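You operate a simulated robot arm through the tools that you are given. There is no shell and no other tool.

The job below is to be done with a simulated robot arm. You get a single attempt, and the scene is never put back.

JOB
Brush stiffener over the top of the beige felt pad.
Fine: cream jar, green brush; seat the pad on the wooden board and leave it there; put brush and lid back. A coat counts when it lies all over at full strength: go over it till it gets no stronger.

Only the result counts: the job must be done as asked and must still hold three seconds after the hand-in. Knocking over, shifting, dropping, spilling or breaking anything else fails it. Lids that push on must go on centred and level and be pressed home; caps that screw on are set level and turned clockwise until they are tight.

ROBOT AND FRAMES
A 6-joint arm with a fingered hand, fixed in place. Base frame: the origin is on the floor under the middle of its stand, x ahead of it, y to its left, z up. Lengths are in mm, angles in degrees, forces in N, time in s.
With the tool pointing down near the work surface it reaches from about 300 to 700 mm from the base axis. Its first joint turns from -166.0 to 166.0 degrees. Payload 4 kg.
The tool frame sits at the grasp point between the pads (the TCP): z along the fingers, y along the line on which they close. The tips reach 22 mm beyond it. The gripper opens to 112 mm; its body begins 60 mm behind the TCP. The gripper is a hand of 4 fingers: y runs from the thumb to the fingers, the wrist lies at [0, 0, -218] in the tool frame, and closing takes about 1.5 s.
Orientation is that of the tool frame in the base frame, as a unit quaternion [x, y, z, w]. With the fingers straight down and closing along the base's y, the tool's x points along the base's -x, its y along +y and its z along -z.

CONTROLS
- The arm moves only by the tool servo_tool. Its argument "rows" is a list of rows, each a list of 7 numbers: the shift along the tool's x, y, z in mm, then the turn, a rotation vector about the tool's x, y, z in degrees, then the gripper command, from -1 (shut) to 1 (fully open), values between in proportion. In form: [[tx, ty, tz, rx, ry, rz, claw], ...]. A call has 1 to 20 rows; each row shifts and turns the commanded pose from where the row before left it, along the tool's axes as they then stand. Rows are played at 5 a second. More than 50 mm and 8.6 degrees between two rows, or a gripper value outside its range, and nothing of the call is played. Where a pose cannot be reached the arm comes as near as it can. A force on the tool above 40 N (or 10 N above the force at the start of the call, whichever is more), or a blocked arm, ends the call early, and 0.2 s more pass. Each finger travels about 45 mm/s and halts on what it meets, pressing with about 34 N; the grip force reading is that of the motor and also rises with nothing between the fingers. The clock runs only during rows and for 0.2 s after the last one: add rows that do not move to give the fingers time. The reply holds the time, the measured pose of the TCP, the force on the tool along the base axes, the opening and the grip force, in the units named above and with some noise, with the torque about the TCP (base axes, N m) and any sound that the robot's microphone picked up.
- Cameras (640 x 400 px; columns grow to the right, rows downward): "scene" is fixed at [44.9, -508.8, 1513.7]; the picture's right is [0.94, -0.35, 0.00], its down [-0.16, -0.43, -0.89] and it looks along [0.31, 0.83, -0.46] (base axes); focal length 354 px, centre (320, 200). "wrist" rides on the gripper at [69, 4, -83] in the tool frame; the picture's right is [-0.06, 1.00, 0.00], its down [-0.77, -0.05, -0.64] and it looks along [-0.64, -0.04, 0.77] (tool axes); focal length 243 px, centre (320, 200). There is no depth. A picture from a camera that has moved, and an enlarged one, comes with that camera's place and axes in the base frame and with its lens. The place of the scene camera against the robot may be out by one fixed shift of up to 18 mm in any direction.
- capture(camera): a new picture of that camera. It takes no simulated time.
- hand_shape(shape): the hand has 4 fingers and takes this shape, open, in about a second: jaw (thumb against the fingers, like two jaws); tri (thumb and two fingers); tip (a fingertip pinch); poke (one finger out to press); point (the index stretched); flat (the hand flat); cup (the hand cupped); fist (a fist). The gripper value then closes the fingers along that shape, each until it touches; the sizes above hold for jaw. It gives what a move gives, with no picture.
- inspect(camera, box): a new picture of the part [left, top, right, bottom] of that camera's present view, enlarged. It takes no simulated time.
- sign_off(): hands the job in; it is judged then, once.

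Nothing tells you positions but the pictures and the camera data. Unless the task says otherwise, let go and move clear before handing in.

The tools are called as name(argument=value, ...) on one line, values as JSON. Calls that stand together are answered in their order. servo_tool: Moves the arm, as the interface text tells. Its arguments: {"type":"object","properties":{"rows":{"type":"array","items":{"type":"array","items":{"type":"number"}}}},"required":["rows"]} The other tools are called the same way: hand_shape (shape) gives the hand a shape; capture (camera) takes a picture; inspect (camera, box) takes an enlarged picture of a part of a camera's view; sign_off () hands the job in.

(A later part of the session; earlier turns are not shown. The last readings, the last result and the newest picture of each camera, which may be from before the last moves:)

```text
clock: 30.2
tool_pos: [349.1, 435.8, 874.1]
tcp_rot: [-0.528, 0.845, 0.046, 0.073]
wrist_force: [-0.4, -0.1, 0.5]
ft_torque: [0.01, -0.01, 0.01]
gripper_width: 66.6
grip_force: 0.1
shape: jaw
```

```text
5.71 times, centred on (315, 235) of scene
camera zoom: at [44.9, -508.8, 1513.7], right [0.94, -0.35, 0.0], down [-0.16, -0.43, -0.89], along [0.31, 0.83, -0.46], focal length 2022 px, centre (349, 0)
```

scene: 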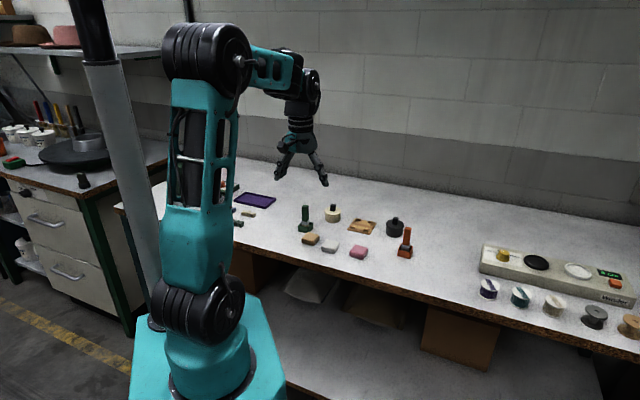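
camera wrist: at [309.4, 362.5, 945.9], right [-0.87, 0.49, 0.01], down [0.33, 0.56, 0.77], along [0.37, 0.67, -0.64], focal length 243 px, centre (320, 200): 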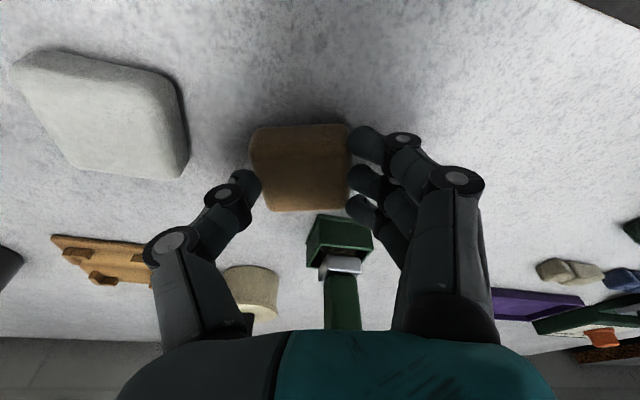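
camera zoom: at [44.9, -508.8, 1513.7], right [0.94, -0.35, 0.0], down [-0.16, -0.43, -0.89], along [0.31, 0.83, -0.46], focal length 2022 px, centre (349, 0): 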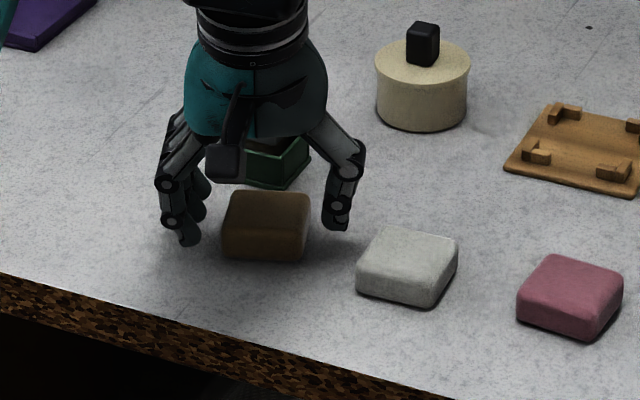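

Comparing the views, the pad actually stayed essentially level in the lift, and the regrip offset isn't needed. I'll grip again here, lift, turn to the board's angle and carry it over.

servo_tool(rows=[[0.5, 0, 1.0, 0, 0, 0, 0.0], [0, 0, 0, 0, 0, 0, -0.3], [0, 0, 0, 0, 0, 0, -0.6], [0, 0, 0, 0, 0, 0, -1], [0, 0, 0, 0, 0, 0, -1], [0, 0, 0, 0, 0, 0, -1], [0, 0, 0, 0, 0, 0, -1], [-1.74, 0, -9.85, 0, 0, 0, -1], [-3.47, 0, -19.7, 0, 0, 0, -1], [-5.2, 0, -29.5, 0, 0, 0, -1], [-5.2, 0, -29.5, 0, 0, 0, -1], [0, 0, 0, 0, 0, 0, -1]])

inspect(camera="scene", box=[270, 170, 350, 250])

inspect(camera="wrist", box=[200, 80, 440, 260])

```text
clock: 32.8
tool_pos: [349.9, 437.1, 963.8]
tcp_rot: [-0.528, 0.845, 0.047, 0.074]
wrist_force: [0.2, 0.0, 0.5]
ft_torque: [-0.01, -0.03, 0.02]
gripper_width: 41.6
grip_force: 34.2
shape: jaw
```

```text
5.00 times, centred on (310, 210) of scene
camera zoom: at [44.9, -508.8, 1513.7], right [0.94, -0.35, 0.0], down [-0.16, -0.43, -0.89], along [0.31, 0.83, -0.46], focal length 1769 px, centre (370, 150)
```

zoom: 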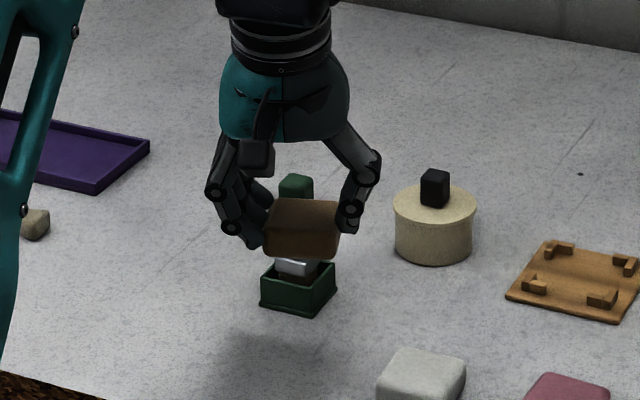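

```text
2.22 times, centred on (320, 170) of wrist
camera zoom: at [309.9, 365.6, 1033.1], right [-0.87, 0.49, 0.01], down [0.33, 0.56, 0.76], along [0.37, 0.67, -0.64], focal length 539 px, centre (320, 267)
```

zoom: 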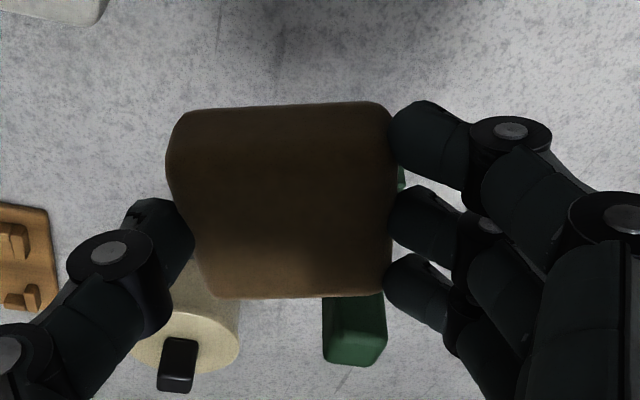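

The pad is held securely. I'll rotate it to the board's angle (about 134.3°) and carry it over the board at a safe height.

servo_tool(rows=[[0, 0, 0, 1.14, 0, 6.47, -1], [0, 0, 0, 1.14, 0, 6.47, -1], [0, 0, 0, 1.14, 0, 6.47, -1], [-33.3, -26.2, 5.88, 0, 0, 0, -1], [-33.3, -26.2, 5.88, 0, 0, 0, -1], [-33.3, -26.2, 5.88, 0, 0, 0, -1], [-33.3, -26.2, 5.88, 0, 0, 0, -1], [-33.3, -26.2, 5.88, 0, 0, 0, -1], [0, 0, 0, 0, 0, 0, -1], [0, 0, 0, 0, 0, 0, -1], [0, 0, 0, 0, 0, 0, -1]])

capture(camera="wrist")

inspect(camera="scene", box=[320, 160, 400, 250])

```text
clock: 35.2
tool_pos: [563.1, 461.5, 960.7]
tcp_rot: [-0.375, 0.923, 0.033, 0.081]
wrist_force: [0.2, -1.0, 0.1]
ft_torque: [-0.03, 0.01, -0.03]
gripper_width: 41.5
grip_force: 33.7
shape: jaw
```

```text
taken
camera wrist: at [501.3, 407.7, 1032.2], right [-0.65, 0.76, 0.01], down [0.49, 0.41, 0.76], along [0.58, 0.5, -0.64], focal length 243 px, centre (320, 200)
```

wrist: 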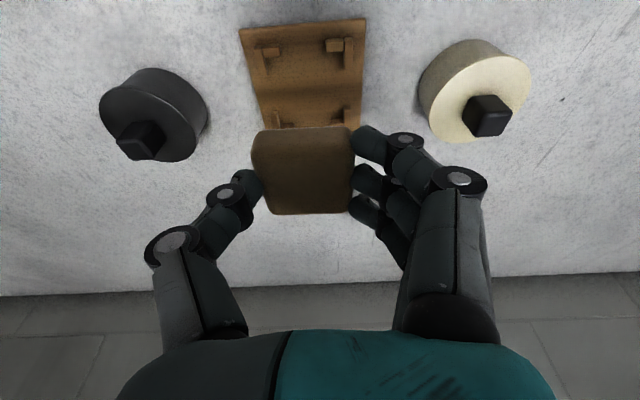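

```text
4.44 times, centred on (360, 205) of scene
camera zoom: at [44.9, -508.8, 1513.7], right [0.94, -0.35, 0.0], down [-0.16, -0.43, -0.89], along [0.31, 0.83, -0.46], focal length 1572 px, centre (142, 178)
```

zoom: 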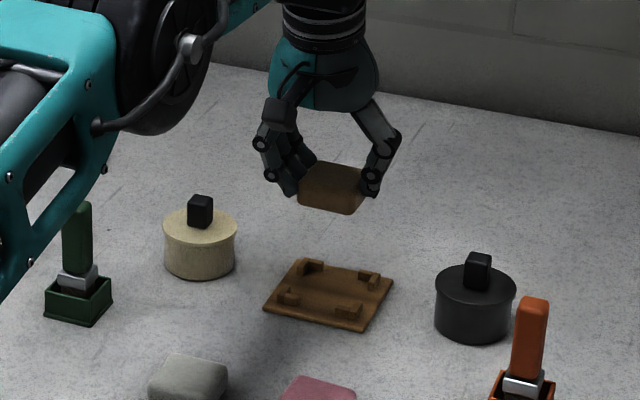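

The hand reached the spot above the board. I'll zoom in on both the board and the pad to compute the alignment.

inspect(camera="wrist", box=[225, 10, 385, 130])

inspect(camera="wrist", box=[230, 110, 390, 230])

```text
3.33 times, centred on (305, 70) of wrist
camera zoom: at [501.3, 407.7, 1032.2], right [-0.65, 0.76, 0.01], down [0.49, 0.41, 0.76], along [0.58, 0.5, -0.64], focal length 809 px, centre (370, 633)
```

zoom: 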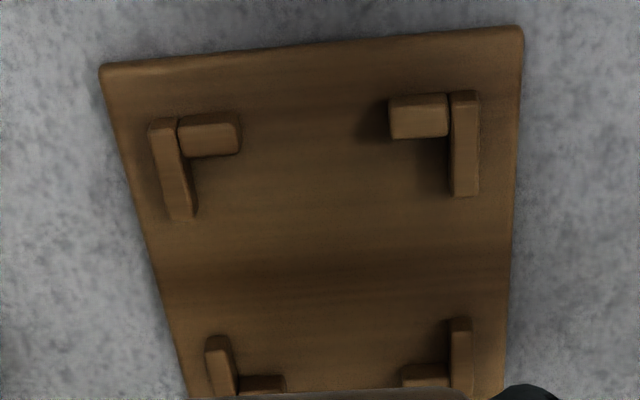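

```text
3.33 times, centred on (310, 170) of wrist
camera zoom: at [501.3, 407.7, 1032.2], right [-0.65, 0.76, 0.01], down [0.49, 0.41, 0.76], along [0.58, 0.5, -0.64], focal length 809 px, centre (353, 300)
```

zoom: 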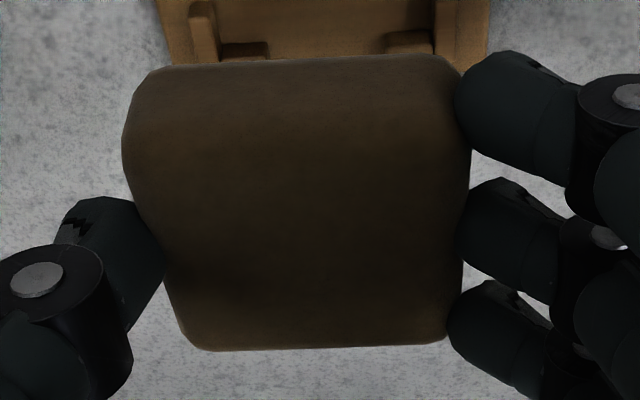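

By calculation the board centre is (571.4,459.0) and the held pad centre is about (575.4,463). I'll pull back about 5.7 mm, turn 0.6°, and lower to hover just above the posts.

servo_tool(rows=[[5.6, 0, -1.0, -0.1, 0, -0.6, -1], [4.0, 0, 22.65, 0, 0, 0, -1], [4.0, 0, 22.65, 0, 0, 0, -1], [3.6, 0, 20.5, 0, 0, 0, -1], [0, 0, 0, 0, 0, 0, -1], [0, 0, 0, 0, 0, 0, -1], [0, 0, 0, 0, 0, 0, -1]])

inspect(camera="wrist", box=[210, 70, 410, 230])

inspect(camera="scene", box=[340, 200, 390, 245])

```text
clock: 36.8
tool_pos: [559.5, 453.5, 895.5]
tcp_rot: [-0.38, 0.921, 0.033, 0.08]
wrist_force: [0.2, 0.3, -1.4]
ft_torque: [0.01, -0.02, -0.03]
gripper_width: 41.6
grip_force: 33.8
shape: jaw
```

```text
2.50 times, centred on (310, 150) of wrist
camera zoom: at [498.1, 399.0, 966.2], right [-0.66, 0.75, 0.01], down [0.49, 0.42, 0.77], along [0.57, 0.51, -0.64], focal length 606 px, centre (345, 325)
```

zoom: 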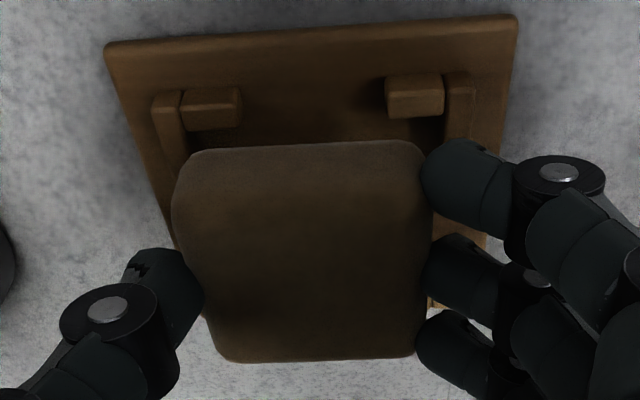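

```text
8.89 times, centred on (365, 222) of scene
camera zoom: at [44.9, -508.8, 1513.7], right [0.94, -0.35, 0.0], down [-0.16, -0.43, -0.89], along [0.31, 0.83, -0.46], focal length 3145 px, centre (-80, 0)
```

zoom: 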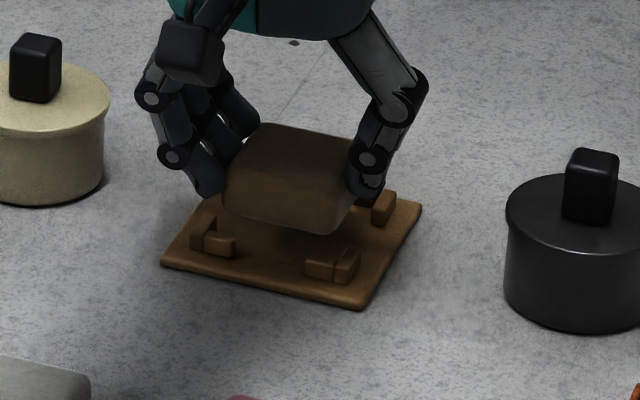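

The pad needs +2.9 mm outward and +2.9 mm along y to centre in the pocket (52.8 mm pocket, roughly 48 mm pad). I'll apply that and lower until the pad is between the posts.

servo_tool(rows=[[-2.86, 2.9, 0.5, 0, 0, 0, -1], [0, 0, 0, 0, 0, 0, -1], [0.69, 0, 3.94, 0, 0, 0, -1], [0, 0, 0, 0, 0, 0, -1], [0, 0, 0, 0, 0, 0, -1]])

inspect(camera="wrist", box=[210, 70, 410, 230])

inspect(camera="scene", box=[340, 200, 390, 245])

```text
clock: 38.0
tool_pos: [558.1, 457.2, 890.5]
tcp_rot: [-0.38, 0.921, 0.034, 0.08]
wrist_force: [-0.4, -0.1, 0.1]
ft_torque: [0.0, 0.0, 0.01]
gripper_width: 41.4
grip_force: 33.5
shape: jaw
```

```text
2.50 times, centred on (310, 150) of wrist
camera zoom: at [496.7, 403.3, 962.1], right [-0.66, 0.75, 0.01], down [0.49, 0.42, 0.77], along [0.57, 0.51, -0.64], focal length 606 px, centre (345, 325)
```

zoom: 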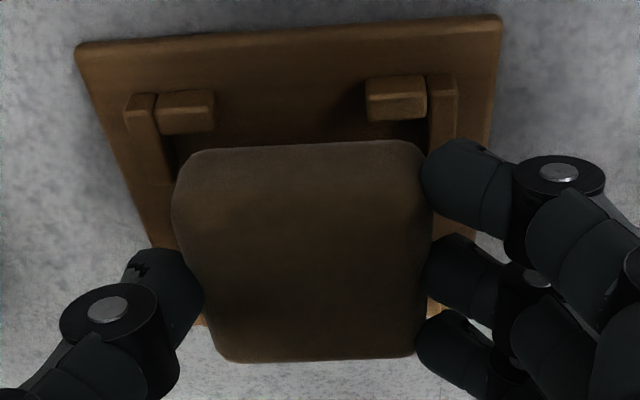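

```text
8.89 times, centred on (365, 222) of scene
camera zoom: at [44.9, -508.8, 1513.7], right [0.94, -0.35, 0.0], down [-0.16, -0.43, -0.89], along [0.31, 0.83, -0.46], focal length 3145 px, centre (-80, 0)
```

zoom: 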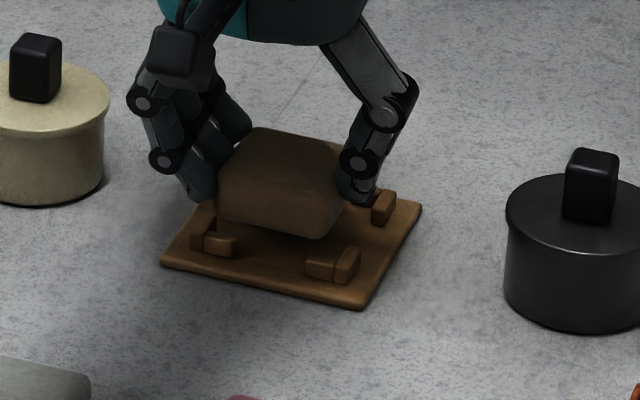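

I need small corrections: +1.5 mm outward, -0.8 mm along y and +1.8° of turn. I'll apply those, then lower the pad into the pocket.

servo_tool(rows=[[-1.48, -0.8, 0.26, -0.31, 0, -1.77, -1], [0, 0, 0, 0, 0, 0, -1], [0.69, 0, 3.94, 0, 0, 0, -1], [0, 0, 0, 0, 0, 0, -1], [0, 0, 0, 0, 0, 0, -1]])

inspect(camera="wrist", box=[210, 70, 410, 230])

inspect(camera="scene", box=[340, 200, 390, 245])

```text
clock: 39.2
tool_pos: [560.2, 459.8, 888.6]
tcp_rot: [-0.396, 0.914, 0.035, 0.079]
wrist_force: [0.3, -0.1, -1.1]
ft_torque: [-0.02, -0.01, -0.02]
gripper_width: 41.6
grip_force: 34.5
shape: jaw
```

```text
2.50 times, centred on (310, 150) of wrist
camera zoom: at [500.4, 402.2, 959.3], right [-0.68, 0.73, 0.01], down [0.48, 0.43, 0.77], along [0.55, 0.53, -0.64], focal length 606 px, centre (345, 325)
```

zoom: 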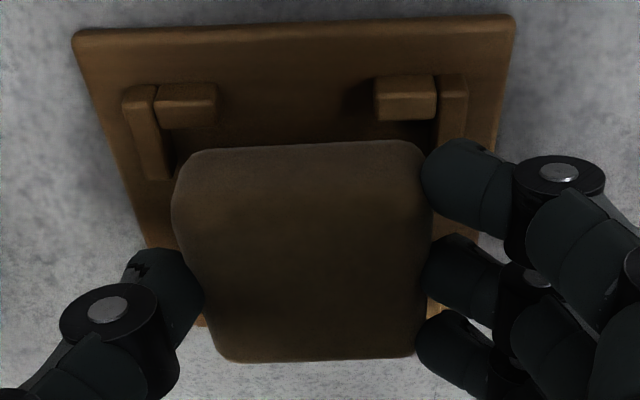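

```text
8.89 times, centred on (365, 222) of scene
camera zoom: at [44.9, -508.8, 1513.7], right [0.94, -0.35, 0.0], down [-0.16, -0.43, -0.89], along [0.31, 0.83, -0.46], focal length 3145 px, centre (-80, 0)
```

zoom: 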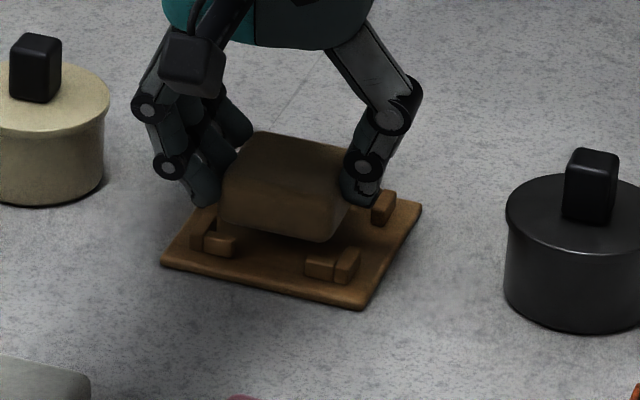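

The pad is now parallel to the board and within about 1 mm of the pocket centre. I'll lower it in.

servo_tool(rows=[[0.35, 0, 1.97, 0, 0, 0, -1], [0.35, 0, 1.97, 0, 0, 0, -1], [0.35, 0, 1.97, 0, 0, 0, -1], [0, 0, 0, 0, 0, 0, -1], [0, 0, 0, 0, 0, 0, -1]])

inspect(camera="wrist", box=[210, 70, 410, 230])

inspect(camera="scene", box=[340, 200, 390, 245])

```text
clock: 40.4
tool_pos: [561.0, 459.6, 884.1]
tcp_rot: [-0.395, 0.914, 0.036, 0.082]
wrist_force: [5.7, 2.6, 15.3]
ft_torque: [-0.21, -0.09, 0.05]
gripper_width: 42.0
grip_force: 34.4
shape: jaw
```

```text
2.50 times, centred on (310, 150) of wrist
camera zoom: at [500.4, 403.2, 953.6], right [-0.68, 0.73, 0.01], down [0.47, 0.43, 0.77], along [0.56, 0.53, -0.64], focal length 606 px, centre (345, 325)
```

zoom: 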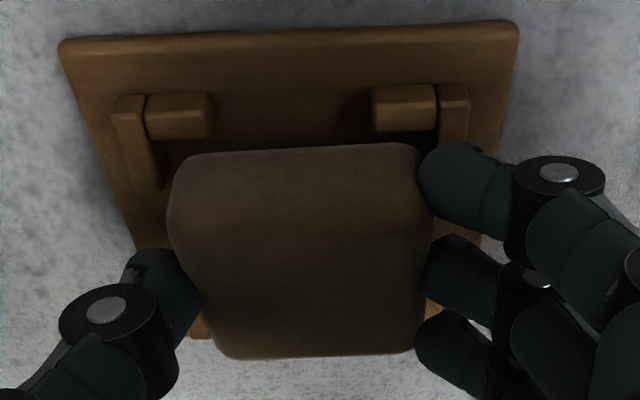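

```text
8.89 times, centred on (365, 222) of scene
camera zoom: at [44.9, -508.8, 1513.7], right [0.94, -0.35, 0.0], down [-0.16, -0.43, -0.89], along [0.31, 0.83, -0.46], focal length 3145 px, centre (-80, 0)
```

zoom: 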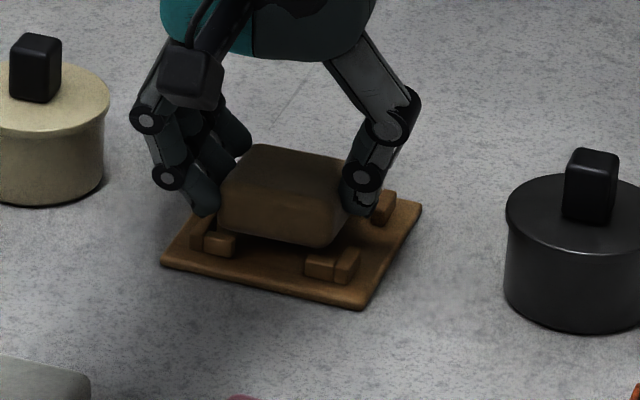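

I've got 15 N of upward force at the pad's near edge, and either the pad is touching the board or it's on a post. I'll look closely before letting go.

inspect(camera="scene", box=[350, 212, 378, 238])

inspect(camera="wrist", box=[240, 90, 360, 150])

```text
15.38 times, centred on (364, 225) of scene
camera zoom: at [44.9, -508.8, 1513.7], right [0.94, -0.35, 0.0], down [-0.16, -0.43, -0.89], along [0.31, 0.83, -0.46], focal length 5443 px, centre (-357, -185)
```

zoom: 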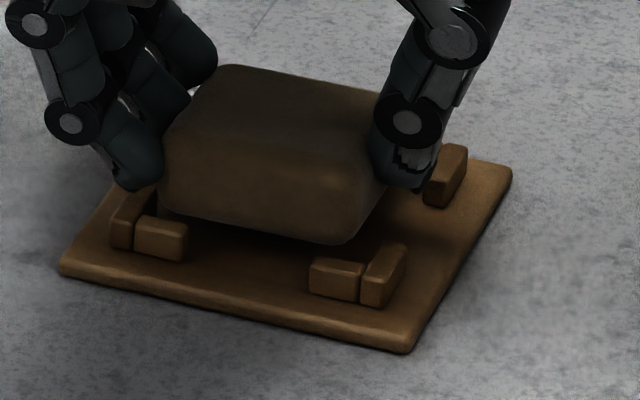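

```text
5.33 times, centred on (300, 120) of wrist
camera zoom: at [500.4, 403.2, 953.6], right [-0.68, 0.73, 0.01], down [0.47, 0.43, 0.77], along [0.56, 0.53, -0.64], focal length 1294 px, centre (427, 627)
```

zoom: 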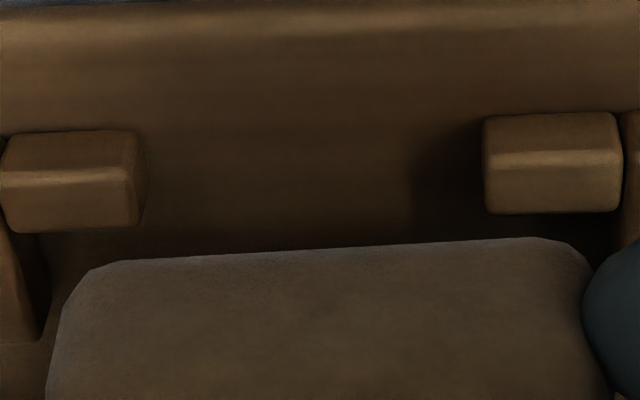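

Neither view shows a clear jam. The reaction pushes outward from the near side, so I'll raise slightly, shift 2 mm outward and try lowering again.

servo_tool(rows=[[-0.35, 0, -2.0, 0, 0, 0, -1], [-2.0, 0, 0.35, 0, 0, 0, -1], [0.35, 0, 2.0, 0, 0, 0, -1], [0.17, 0, 1.0, 0, 0, 0, -1], [0, 0, 0, 0, 0, 0, -1], [0, 0, 0, 0, 0, 0, -1]])

inspect(camera="wrist", box=[210, 70, 410, 230])

inspect(camera="scene", box=[350, 212, 378, 238])

```text
clock: 41.8
tool_pos: [560.6, 460.9, 881.8]
tcp_rot: [-0.395, 0.915, 0.036, 0.081]
wrist_force: [1.9, 3.5, 16.7]
ft_torque: [-0.18, 0.09, 0.03]
gripper_width: 41.7
grip_force: 34.5
shape: jaw
```

```text
2.50 times, centred on (310, 150) of wrist
camera zoom: at [501.4, 403.8, 952.7], right [-0.68, 0.73, 0.01], down [0.47, 0.43, 0.77], along [0.55, 0.53, -0.64], focal length 606 px, centre (345, 325)
```

zoom: 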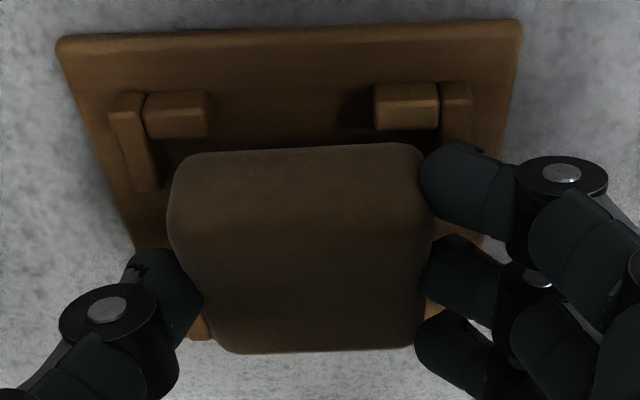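

```text
15.38 times, centred on (364, 225) of scene
camera zoom: at [44.9, -508.8, 1513.7], right [0.94, -0.35, 0.0], down [-0.16, -0.43, -0.89], along [0.31, 0.83, -0.46], focal length 5443 px, centre (-357, -185)
```

zoom: 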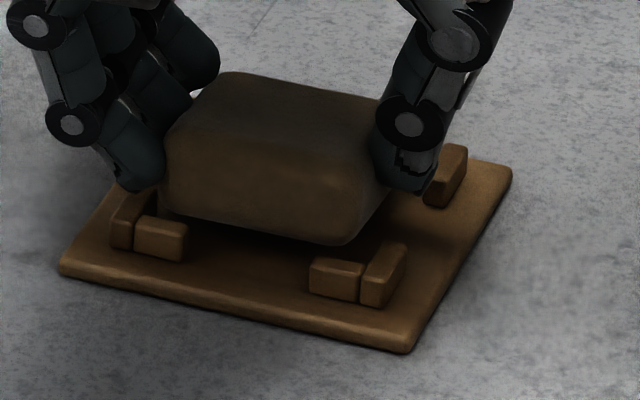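

The pad's near edge stays put while the far side descends, so something at the near end (probably the index fingertip on a post) is taking the load. Laterally the pad is well inside the pocket, so I'll raise 2 mm to unload and release it to drop in.

servo_tool(rows=[[-0.35, 0, -2.0, 0, 0, 0, -1], [0, 0, 0, 0, 0, 0, -1], [0, 0, 0, 0, 0, 0, -1]])

servo_tool(rows=[[0, 0, 0, 0, 0, 0, -0.25], [0, 0, 0, 0, 0, 0, -0.2], [0, 0, 0, 0, 0, 0, -0.15], [0, 0, 0, 0, 0, 0, -0.1], [0, 0, 0, 0, 0, 0, -0.05], [0, 0, 0, 0, 0, 0, 0.0], [0, 0, 0, 0, 0, 0, 0.05], [0, 0, 0, 0, 0, 0, 0.1], [0, 0, 0, 0, 0, 0, 0.1]])

inspect(camera="wrist", box=[210, 70, 410, 230])

inspect(camera="scene", box=[350, 212, 378, 238])

```text
clock: 42.6
tool_pos: [561.7, 459.1, 883.6]
tcp_rot: [-0.396, 0.914, 0.034, 0.08]
wrist_force: [2.2, 1.8, 10.9]
ft_torque: [-0.15, 0.0, 0.06]
gripper_width: 42.3
grip_force: 33.9
shape: jaw
```

```text
clock: 44.6
tool_pos: [561.9, 461.1, 882.9]
tcp_rot: [-0.395, 0.915, 0.034, 0.08]
wrist_force: [0.0, -0.2, 0.4]
ft_torque: [0.03, -0.01, 0.01]
gripper_width: 60.6
grip_force: 0.1
shape: jaw
```

```text
2.50 times, centred on (310, 150) of wrist
camera zoom: at [501.3, 403.7, 954.0], right [-0.68, 0.73, 0.01], down [0.48, 0.43, 0.77], along [0.55, 0.53, -0.64], focal length 606 px, centre (345, 325)
```

zoom: 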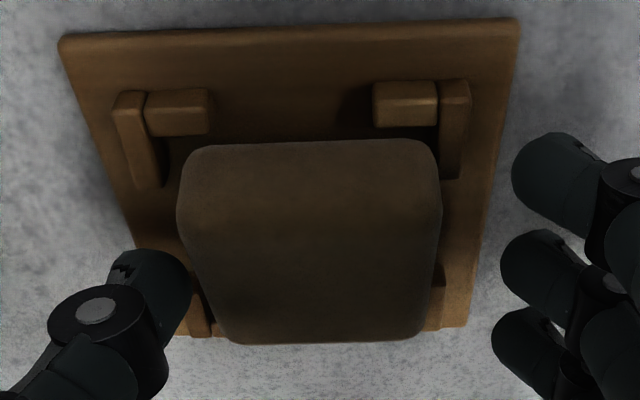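

```text
15.38 times, centred on (364, 225) of scene
camera zoom: at [44.9, -508.8, 1513.7], right [0.94, -0.35, 0.0], down [-0.16, -0.43, -0.89], along [0.31, 0.83, -0.46], focal length 5443 px, centre (-357, -185)
```

zoom: 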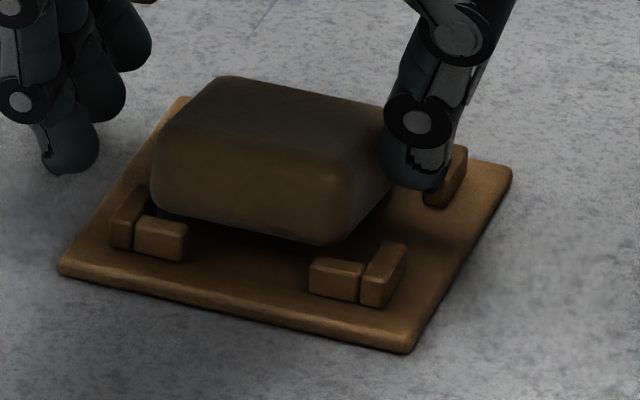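

The pad is released but may not be fully seated. I'll open a little more, raise the hand and look from above.

servo_tool(rows=[[0, 0, 0, 0, 0, 0, 0.3], [0, 0, 0, 0, 0, 0, 0.4], [-3.5, 0, -19.7, 0, 0, 0, 0.4], [-7, 0, -39, 0, 0, 0, 0.6], [9.85, 0, -1.74, 0, 0, 0, 1], [29.5, 0, -5.2, 0, 0, 0, 1], [29.5, 0, -5.2, 0, 0, 0, 1], [0, 0, 0, 0, 0, 0, 1], [0, 0, 0, 0, 0, 0, 1]])

capture(camera="wrist")

inspect(camera="scene", box=[350, 212, 378, 238])

```text
clock: 46.6
tool_pos: [512.6, 411.1, 941.5]
tcp_rot: [-0.395, 0.915, 0.035, 0.08]
wrist_force: [0.0, 0.0, 0.0]
ft_torque: [-0.03, -0.02, 0.0]
gripper_width: 112.0
grip_force: 0.0
shape: jaw
```

```text
taken
camera wrist: at [452.2, 354.8, 1012.2], right [-0.68, 0.73, 0.01], down [0.48, 0.43, 0.77], along [0.55, 0.53, -0.64], focal length 243 px, centre (320, 200)
```

wrist: 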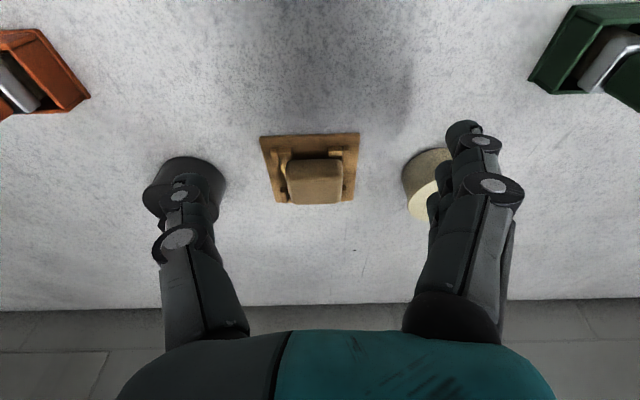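

```text
15.38 times, centred on (364, 225) of scene
camera zoom: at [44.9, -508.8, 1513.7], right [0.94, -0.35, 0.0], down [-0.16, -0.43, -0.89], along [0.31, 0.83, -0.46], focal length 5443 px, centre (-357, -185)
```

zoom: 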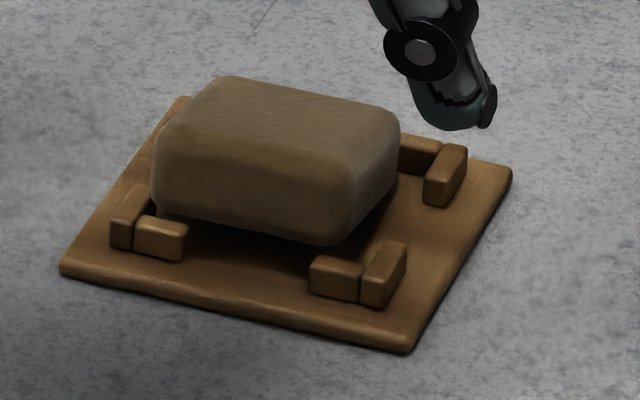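

The pad sits a few mm too far towards +y and is resting on the posts on that side. I'll get a zoomed view to measure the exact offset.

inspect(camera="wrist", box=[250, 120, 370, 215])

```text
4.21 times, centred on (310, 168) of wrist
camera zoom: at [452.2, 354.8, 1012.2], right [-0.68, 0.73, 0.01], down [0.48, 0.43, 0.77], along [0.55, 0.53, -0.64], focal length 1022 px, centre (362, 337)
```

zoom: 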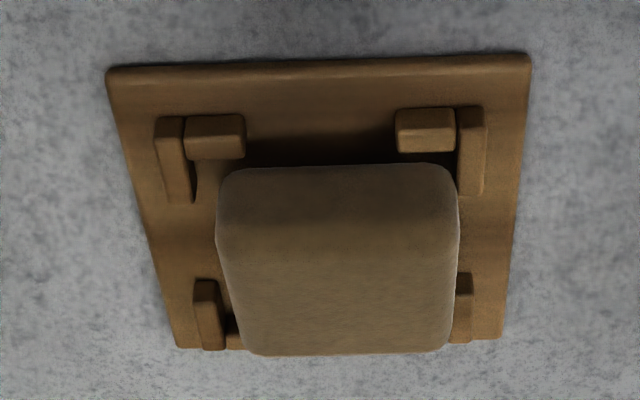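

Combining both cameras, the near edge rests on the near blocks and the +y side is hard against its posts. The pad needs about 5 mm outward and 3 mm towards -y. I'll re-grip it loosely above post height, slide it over and release.

servo_tool(rows=[[-30.9, -1.4, 5.45, 0, 0, 0, 0.5], [-30.9, -1.4, 5.45, 0, 0, 0, 0.5], [4.3, 0, 24.6, 0, 0, 0, 0.5], [0, 0, 0, 0, 0, 0, 0.5], [0, 0, 0, 0, 0, 0, 0.5]])

capture(camera="wrist")

inspect(camera="scene", box=[340, 195, 390, 245])

```text
clock: 47.8
tool_pos: [559.0, 453.5, 918.3]
tcp_rot: [-0.395, 0.915, 0.035, 0.08]
wrist_force: [0.1, 0.8, 0.0]
ft_torque: [0.0, 0.02, 0.02]
gripper_width: 84.3
grip_force: 0.1
shape: jaw
```

```text
taken
camera wrist: at [499.0, 396.8, 988.3], right [-0.68, 0.73, 0.01], down [0.48, 0.43, 0.77], along [0.55, 0.53, -0.64], focal length 243 px, centre (320, 200)
```

wrist: 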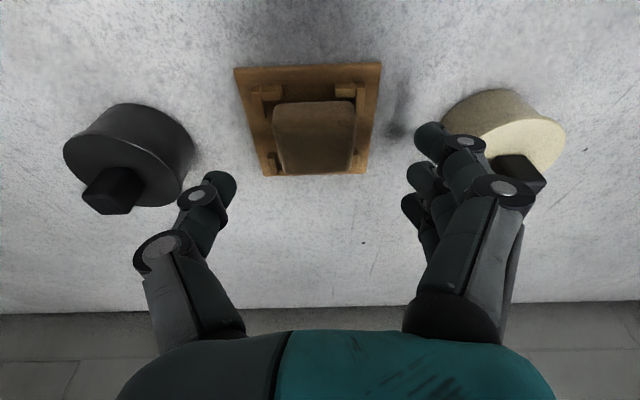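

```text
8.00 times, centred on (365, 220) of scene
camera zoom: at [44.9, -508.8, 1513.7], right [0.94, -0.35, 0.0], down [-0.16, -0.43, -0.89], along [0.31, 0.83, -0.46], focal length 2830 px, centre (-40, 40)
```

zoom: 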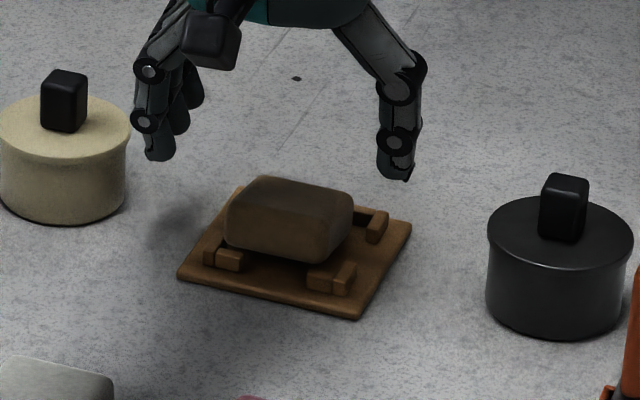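

The hand is lined up, but the cream jar is close on the finger side, so I'll narrow the opening to about 67 mm before lowering to grip height.

servo_tool(rows=[[0, 0, 0, 0, 0, 0, 0.2], [0, 0, 0, 0, 0, 0, 0.2], [0, 0, 0, 0, 0, 0, 0.2], [2.6, 0, 14.8, 0, 0, 0, 0.2], [1.73, 0, 9.85, 0, 0, 0, 0.2], [1.0, 0, 5.9, 0, 0, 0, 0.2], [0.5, 0, 2.95, 0, 0, 0, 0.2], [0, 0, 0, 0, 0, 0, 0.2], [0, 0, 0, 0, 0, 0, 0.2]])

inspect(camera="wrist", box=[200, 70, 440, 230])

inspect(camera="scene", box=[345, 205, 385, 240])

```text
clock: 49.8
tool_pos: [559.6, 454.7, 884.0]
tcp_rot: [-0.394, 0.915, 0.034, 0.08]
wrist_force: [-0.5, -0.3, 0.6]
ft_torque: [-0.04, -0.02, -0.02]
gripper_width: 67.5
grip_force: 0.1
shape: jaw
```

```text
2.50 times, centred on (320, 150) of wrist
camera zoom: at [499.2, 397.5, 953.3], right [-0.68, 0.73, 0.01], down [0.48, 0.43, 0.77], along [0.55, 0.53, -0.64], focal length 606 px, centre (320, 325)
```

zoom: 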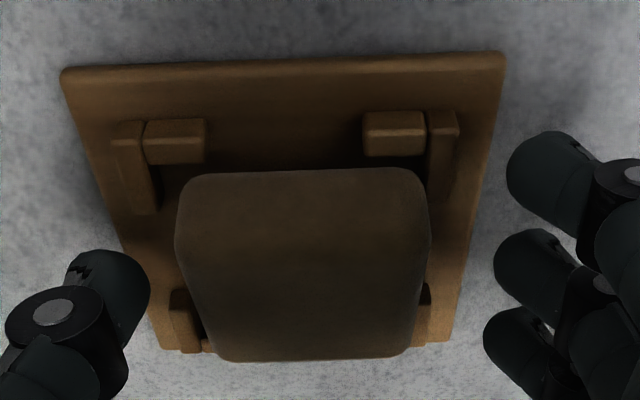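

```text
11.43 times, centred on (365, 222) of scene
camera zoom: at [44.9, -508.8, 1513.7], right [0.94, -0.35, 0.0], down [-0.16, -0.43, -0.89], along [0.31, 0.83, -0.46], focal length 4044 px, centre (-194, -57)
```

zoom: 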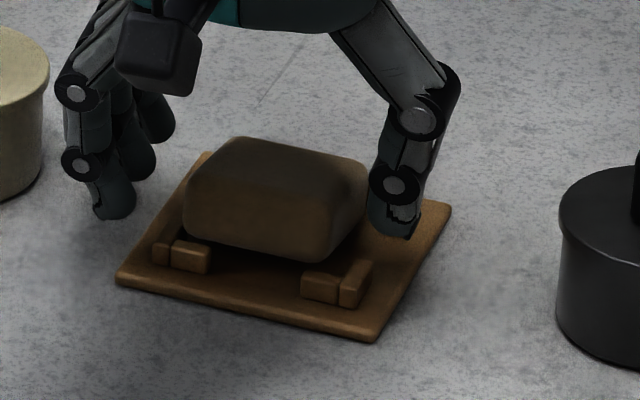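

The pad is straddled and clear of everything. I'll grip, lift 4 mm, shift 5.5 mm outward and look.

servo_tool(rows=[[0, 0, 0, 0, 0, 0, 0], [0, 0, 0, 0, 0, 0, -0.3], [0, 0, 0, 0, 0, 0, -0.6], [0, 0, 0, 0, 0, 0, -1], [0, 0, 0, 0, 0, 0, -1], [0, 0, 0, 0, 0, 0, -1], [0, 0, 0, 0, 0, 0, -1], [-0.7, 0, -3.95, 0, 0, 0, -1], [-2.7, 0, 0.48, 0, 0, 0, -1], [-2.7, 0, 0.48, 0, 0, 0, -1], [0, 0, 0, 0, 0, 0, -1], [0, 0, 0, 0, 0, 0, -1]])

inspect(camera="wrist", box=[200, 70, 440, 230])

inspect(camera="scene", box=[350, 212, 378, 238])

```text
clock: 52.4
tool_pos: [562.0, 458.9, 888.4]
tcp_rot: [-0.394, 0.915, 0.034, 0.08]
wrist_force: [-0.4, -0.3, -0.8]
ft_torque: [0.0, -0.04, 0.02]
gripper_width: 38.7
grip_force: 33.5
shape: jaw
```

```text
2.50 times, centred on (320, 150) of wrist
camera zoom: at [502.8, 402.1, 958.8], right [-0.68, 0.73, 0.01], down [0.48, 0.43, 0.77], along [0.55, 0.53, -0.64], focal length 606 px, centre (320, 325)
```

zoom: 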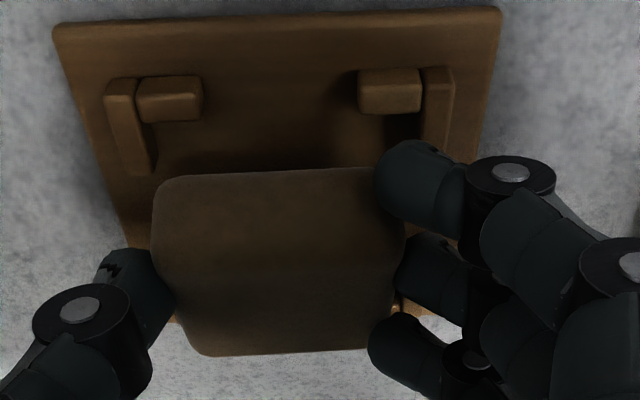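

```text
15.38 times, centred on (364, 225) of scene
camera zoom: at [44.9, -508.8, 1513.7], right [0.94, -0.35, 0.0], down [-0.16, -0.43, -0.89], along [0.31, 0.83, -0.46], focal length 5443 px, centre (-357, -185)
```

zoom: 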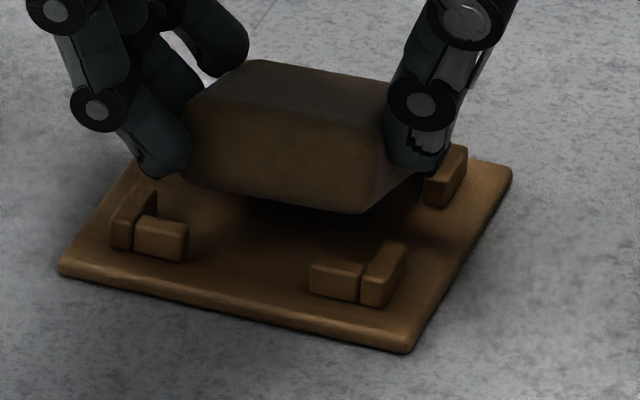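

The pad is now centred to within about 2 mm both ways. I'll lower it 7 mm and watch the force.

servo_tool(rows=[[0.35, 0.8, 1.97, 0, 0, 0, -1], [0.35, 0, 1.97, 0, 0, 0, -1], [0.35, 0, 1.97, 0, 0, 0, -1], [0.17, 0, 1.0, 0, 0, 0, -1], [0, 0, 0, 0, 0, 0, -1], [0, 0, 0, 0, 0, 0, -1]])

inspect(camera="wrist", box=[200, 70, 440, 230])

inspect(camera="scene", box=[350, 212, 378, 238])

```text
clock: 53.8
tool_pos: [562.2, 460.1, 881.9]
tcp_rot: [-0.395, 0.914, 0.035, 0.081]
wrist_force: [-5.2, -7.9, 24.4]
ft_torque: [0.55, -0.15, 0.06]
gripper_width: 40.7
grip_force: 34.0
shape: jaw
```

```text
2.50 times, centred on (320, 150) of wrist
camera zoom: at [501.7, 402.8, 952.3], right [-0.68, 0.73, 0.01], down [0.47, 0.43, 0.77], along [0.56, 0.53, -0.64], focal length 606 px, centre (320, 325)
```

zoom: 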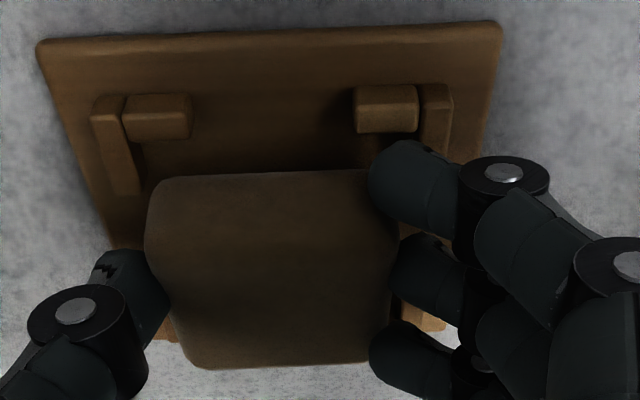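

```text
15.38 times, centred on (364, 225) of scene
camera zoom: at [44.9, -508.8, 1513.7], right [0.94, -0.35, 0.0], down [-0.16, -0.43, -0.89], along [0.31, 0.83, -0.46], focal length 5443 px, centre (-357, -185)
```

zoom: 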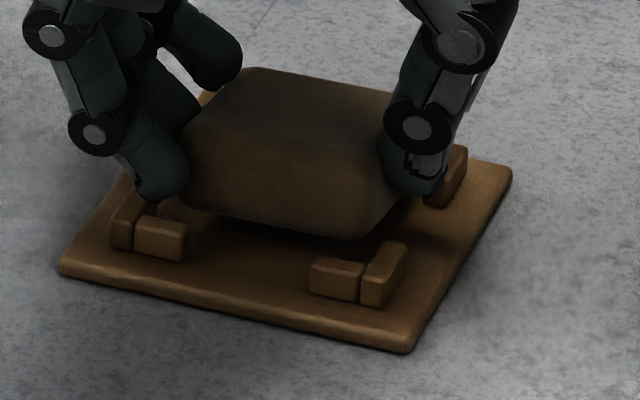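

The contact is now at the far +y corner and pushes inward, so the pad is slightly too far out. I'll lift 2 mm, come back 3.5 mm and lower again.

servo_tool(rows=[[-0.35, 0, -2.0, 0, 0, 0, -1], [1.75, 0, -0.3, 0, 0, 0, -1], [1.75, 0, -0.3, 0, 0, 0, -1], [0.35, 0, 2.0, 0, 0, 0, -1], [0, 0, 0, 0, 0, 0, -1], [0, 0, 0, 0, 0, 0, -1]])

inspect(camera="wrist", box=[200, 70, 440, 230])

inspect(camera="scene", box=[350, 212, 378, 238])

```text
clock: 55.2
tool_pos: [558.1, 457.7, 881.6]
tcp_rot: [-0.395, 0.915, 0.034, 0.08]
wrist_force: [-0.8, 2.0, 16.9]
ft_torque: [0.68, -0.22, 0.13]
gripper_width: 40.2
grip_force: 33.8
shape: jaw
```

```text
2.50 times, centred on (320, 150) of wrist
camera zoom: at [499.2, 400.5, 951.8], right [-0.68, 0.73, 0.01], down [0.47, 0.43, 0.77], along [0.55, 0.53, -0.64], focal length 606 px, centre (320, 325)
```

zoom: 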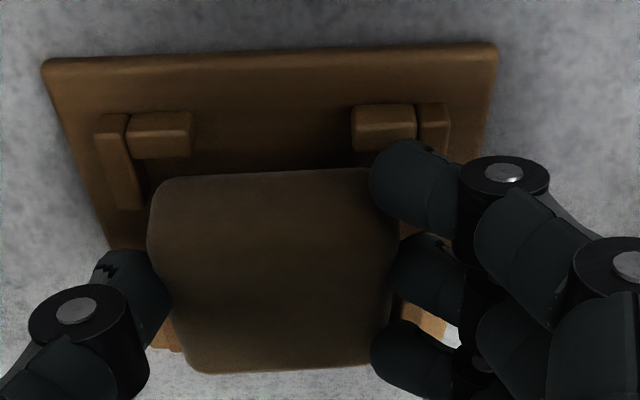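

```text
15.38 times, centred on (364, 225) of scene
camera zoom: at [44.9, -508.8, 1513.7], right [0.94, -0.35, 0.0], down [-0.16, -0.43, -0.89], along [0.31, 0.83, -0.46], focal length 5443 px, centre (-357, -185)
```

zoom: 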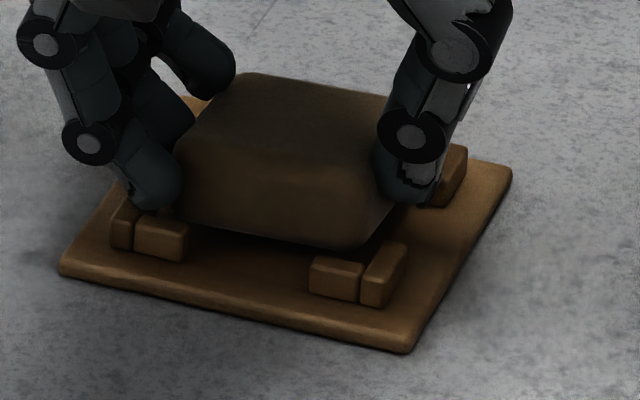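

The contact is now at the pad's far +y bottom corner, inside the pocket, with no side force, so it's touching the board. I'll unload slightly and release.

servo_tool(rows=[[-0.25, 0, -1.4, 0, 0, 0, -1], [0, 0, 0, 0, 0, 0, -0.3], [0, 0, 0, 0, 0, 0, -0.25], [0, 0, 0, 0, 0, 0, -0.2], [0, 0, 0, 0, 0, 0, -0.15], [0, 0, 0, 0, 0, 0, -0.1], [0, 0, 0, 0, 0, 0, 0.0], [0, 0, 0, 0, 0, 0, 0.1], [0, 0, 0, 0, 0, 0, 0.2], [0, 0, 0, 0, 0, 0, 0.2]])

inspect(camera="wrist", box=[200, 70, 440, 230])

inspect(camera="scene", box=[350, 212, 378, 238])

```text
clock: 57.4
tool_pos: [558.9, 456.1, 881.6]
tcp_rot: [-0.395, 0.915, 0.035, 0.08]
wrist_force: [1.1, 0.9, -0.9]
ft_torque: [0.0, -0.06, -0.04]
gripper_width: 66.9
grip_force: 0.0
shape: jaw
```

```text
2.50 times, centred on (320, 150) of wrist
camera zoom: at [499.1, 399.9, 952.5], right [-0.68, 0.73, 0.01], down [0.48, 0.43, 0.77], along [0.55, 0.53, -0.64], focal length 606 px, centre (320, 325)
```

zoom: 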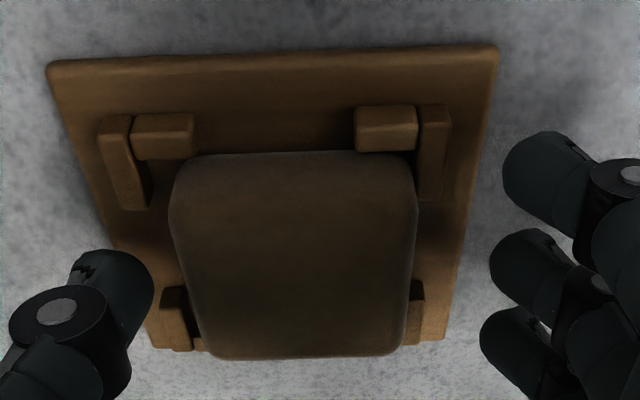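

```text
15.38 times, centred on (364, 225) of scene
camera zoom: at [44.9, -508.8, 1513.7], right [0.94, -0.35, 0.0], down [-0.16, -0.43, -0.89], along [0.31, 0.83, -0.46], focal length 5443 px, centre (-357, -185)
```

zoom: 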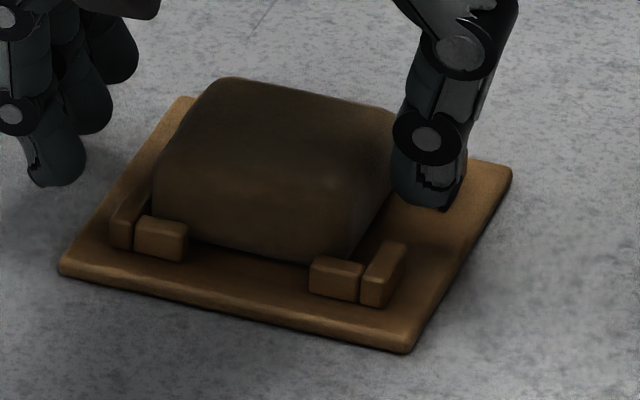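

The near edge has dropped in behind the near blocks. I'll raise the hand and check that the pad sits level.

servo_tool(rows=[[-3.5, 0, -19.7, 0, 0, 0, 0.3], [-5.2, 0, -29.5, 0, 0, 0, 0.5], [29.5, 0, -5.2, 0, 0, 0, 1], [29.5, 0, -5.2, 0, 0, 0, 1], [0, 0, 0, 0, 0, 0, 1], [0, 0, 0, 0, 0, 0, 1]])

inspect(camera="wrist", box=[250, 110, 370, 205])

inspect(camera="scene", box=[350, 212, 378, 238])

```text
clock: 58.8
tool_pos: [516.4, 414.4, 930.2]
tcp_rot: [-0.395, 0.915, 0.034, 0.08]
wrist_force: [0.1, 0.4, 1.4]
ft_torque: [-0.03, 0.0, -0.01]
gripper_width: 112.2
grip_force: 0.0
shape: jaw
```

```text
4.21 times, centred on (310, 158) of wrist
camera zoom: at [456.8, 357.9, 1001.0], right [-0.68, 0.73, 0.01], down [0.48, 0.43, 0.77], along [0.55, 0.53, -0.64], focal length 1022 px, centre (362, 379)
```

zoom: 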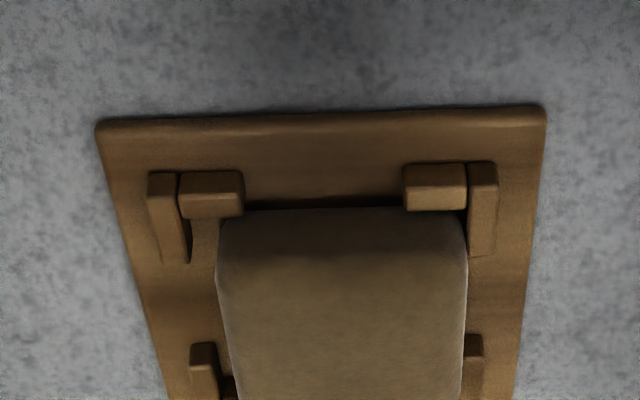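

```text
15.38 times, centred on (364, 225) of scene
camera zoom: at [44.9, -508.8, 1513.7], right [0.94, -0.35, 0.0], down [-0.16, -0.43, -0.89], along [0.31, 0.83, -0.46], focal length 5443 px, centre (-357, -185)
```

zoom: 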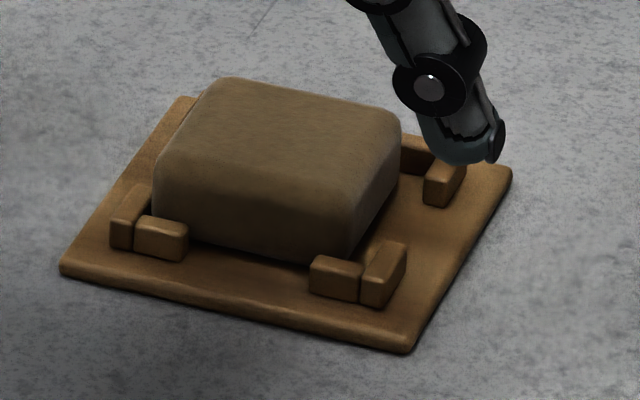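

The pad is in the pocket. I want a near-horizontal look to confirm it lies flat, so I'll back off and tilt the wrist camera.

servo_tool(rows=[[31.5, 0, -5.5, 0, 0, 0, 1], [31.5, 0, -5.5, 0, 0, 0, 1], [0, 0, 0, 0, -7.5, 0, 1], [0, 0, 0, 0, -7.5, 0, 1], [0, 0, 0, 0, -7.5, 0, 1], [0, 0, 0, 0, -7.5, 0, 1], [19, 0, 23, 0, 0, 0, 1], [0, 0, 0, 0, 0, 0, 1], [0, 0, 0, 0, 0, 0, 1]])

capture(camera="wrist")

inspect(camera="wrist", box=[240, 130, 400, 230])

```text
clock: 60.8
tool_pos: [472.7, 367.0, 901.8]
tcp_rot: [-0.372, 0.863, 0.135, 0.314]
wrist_force: [-0.1, 0.1, 0.0]
ft_torque: [-0.01, 0.03, 0.03]
gripper_width: 111.9
grip_force: 0.0
shape: jaw
```

```text
taken
camera wrist: at [396.8, 293.2, 922.6], right [-0.69, 0.72, 0.04], down [0.15, 0.09, 0.98], along [0.7, 0.69, -0.18], focal length 243 px, centre (320, 200)
```

wrist: 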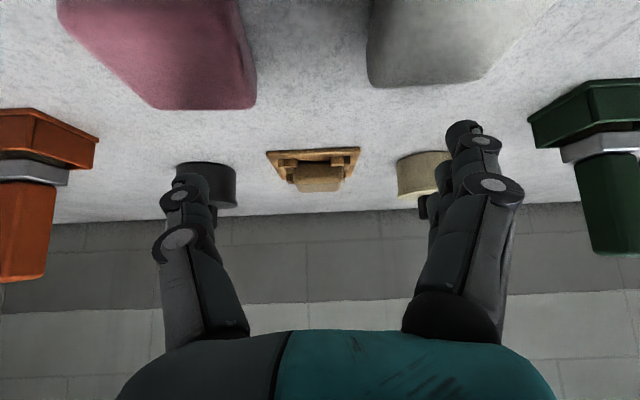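

```text
4.00 times, centred on (320, 180) of wrist
camera zoom: at [396.8, 293.2, 922.6], right [-0.69, 0.72, 0.04], down [0.15, 0.09, 0.98], along [0.7, 0.69, -0.18], focal length 970 px, centre (320, 280)
```

zoom: 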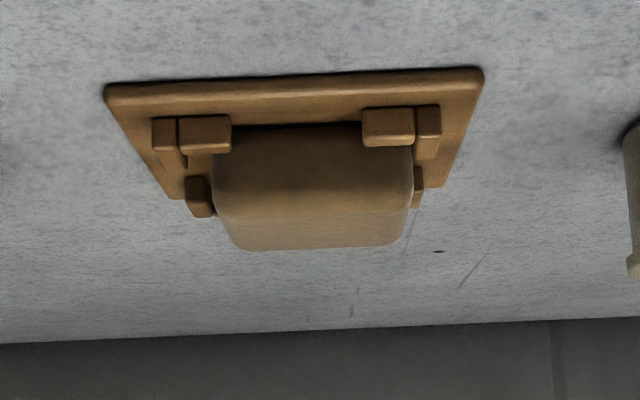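

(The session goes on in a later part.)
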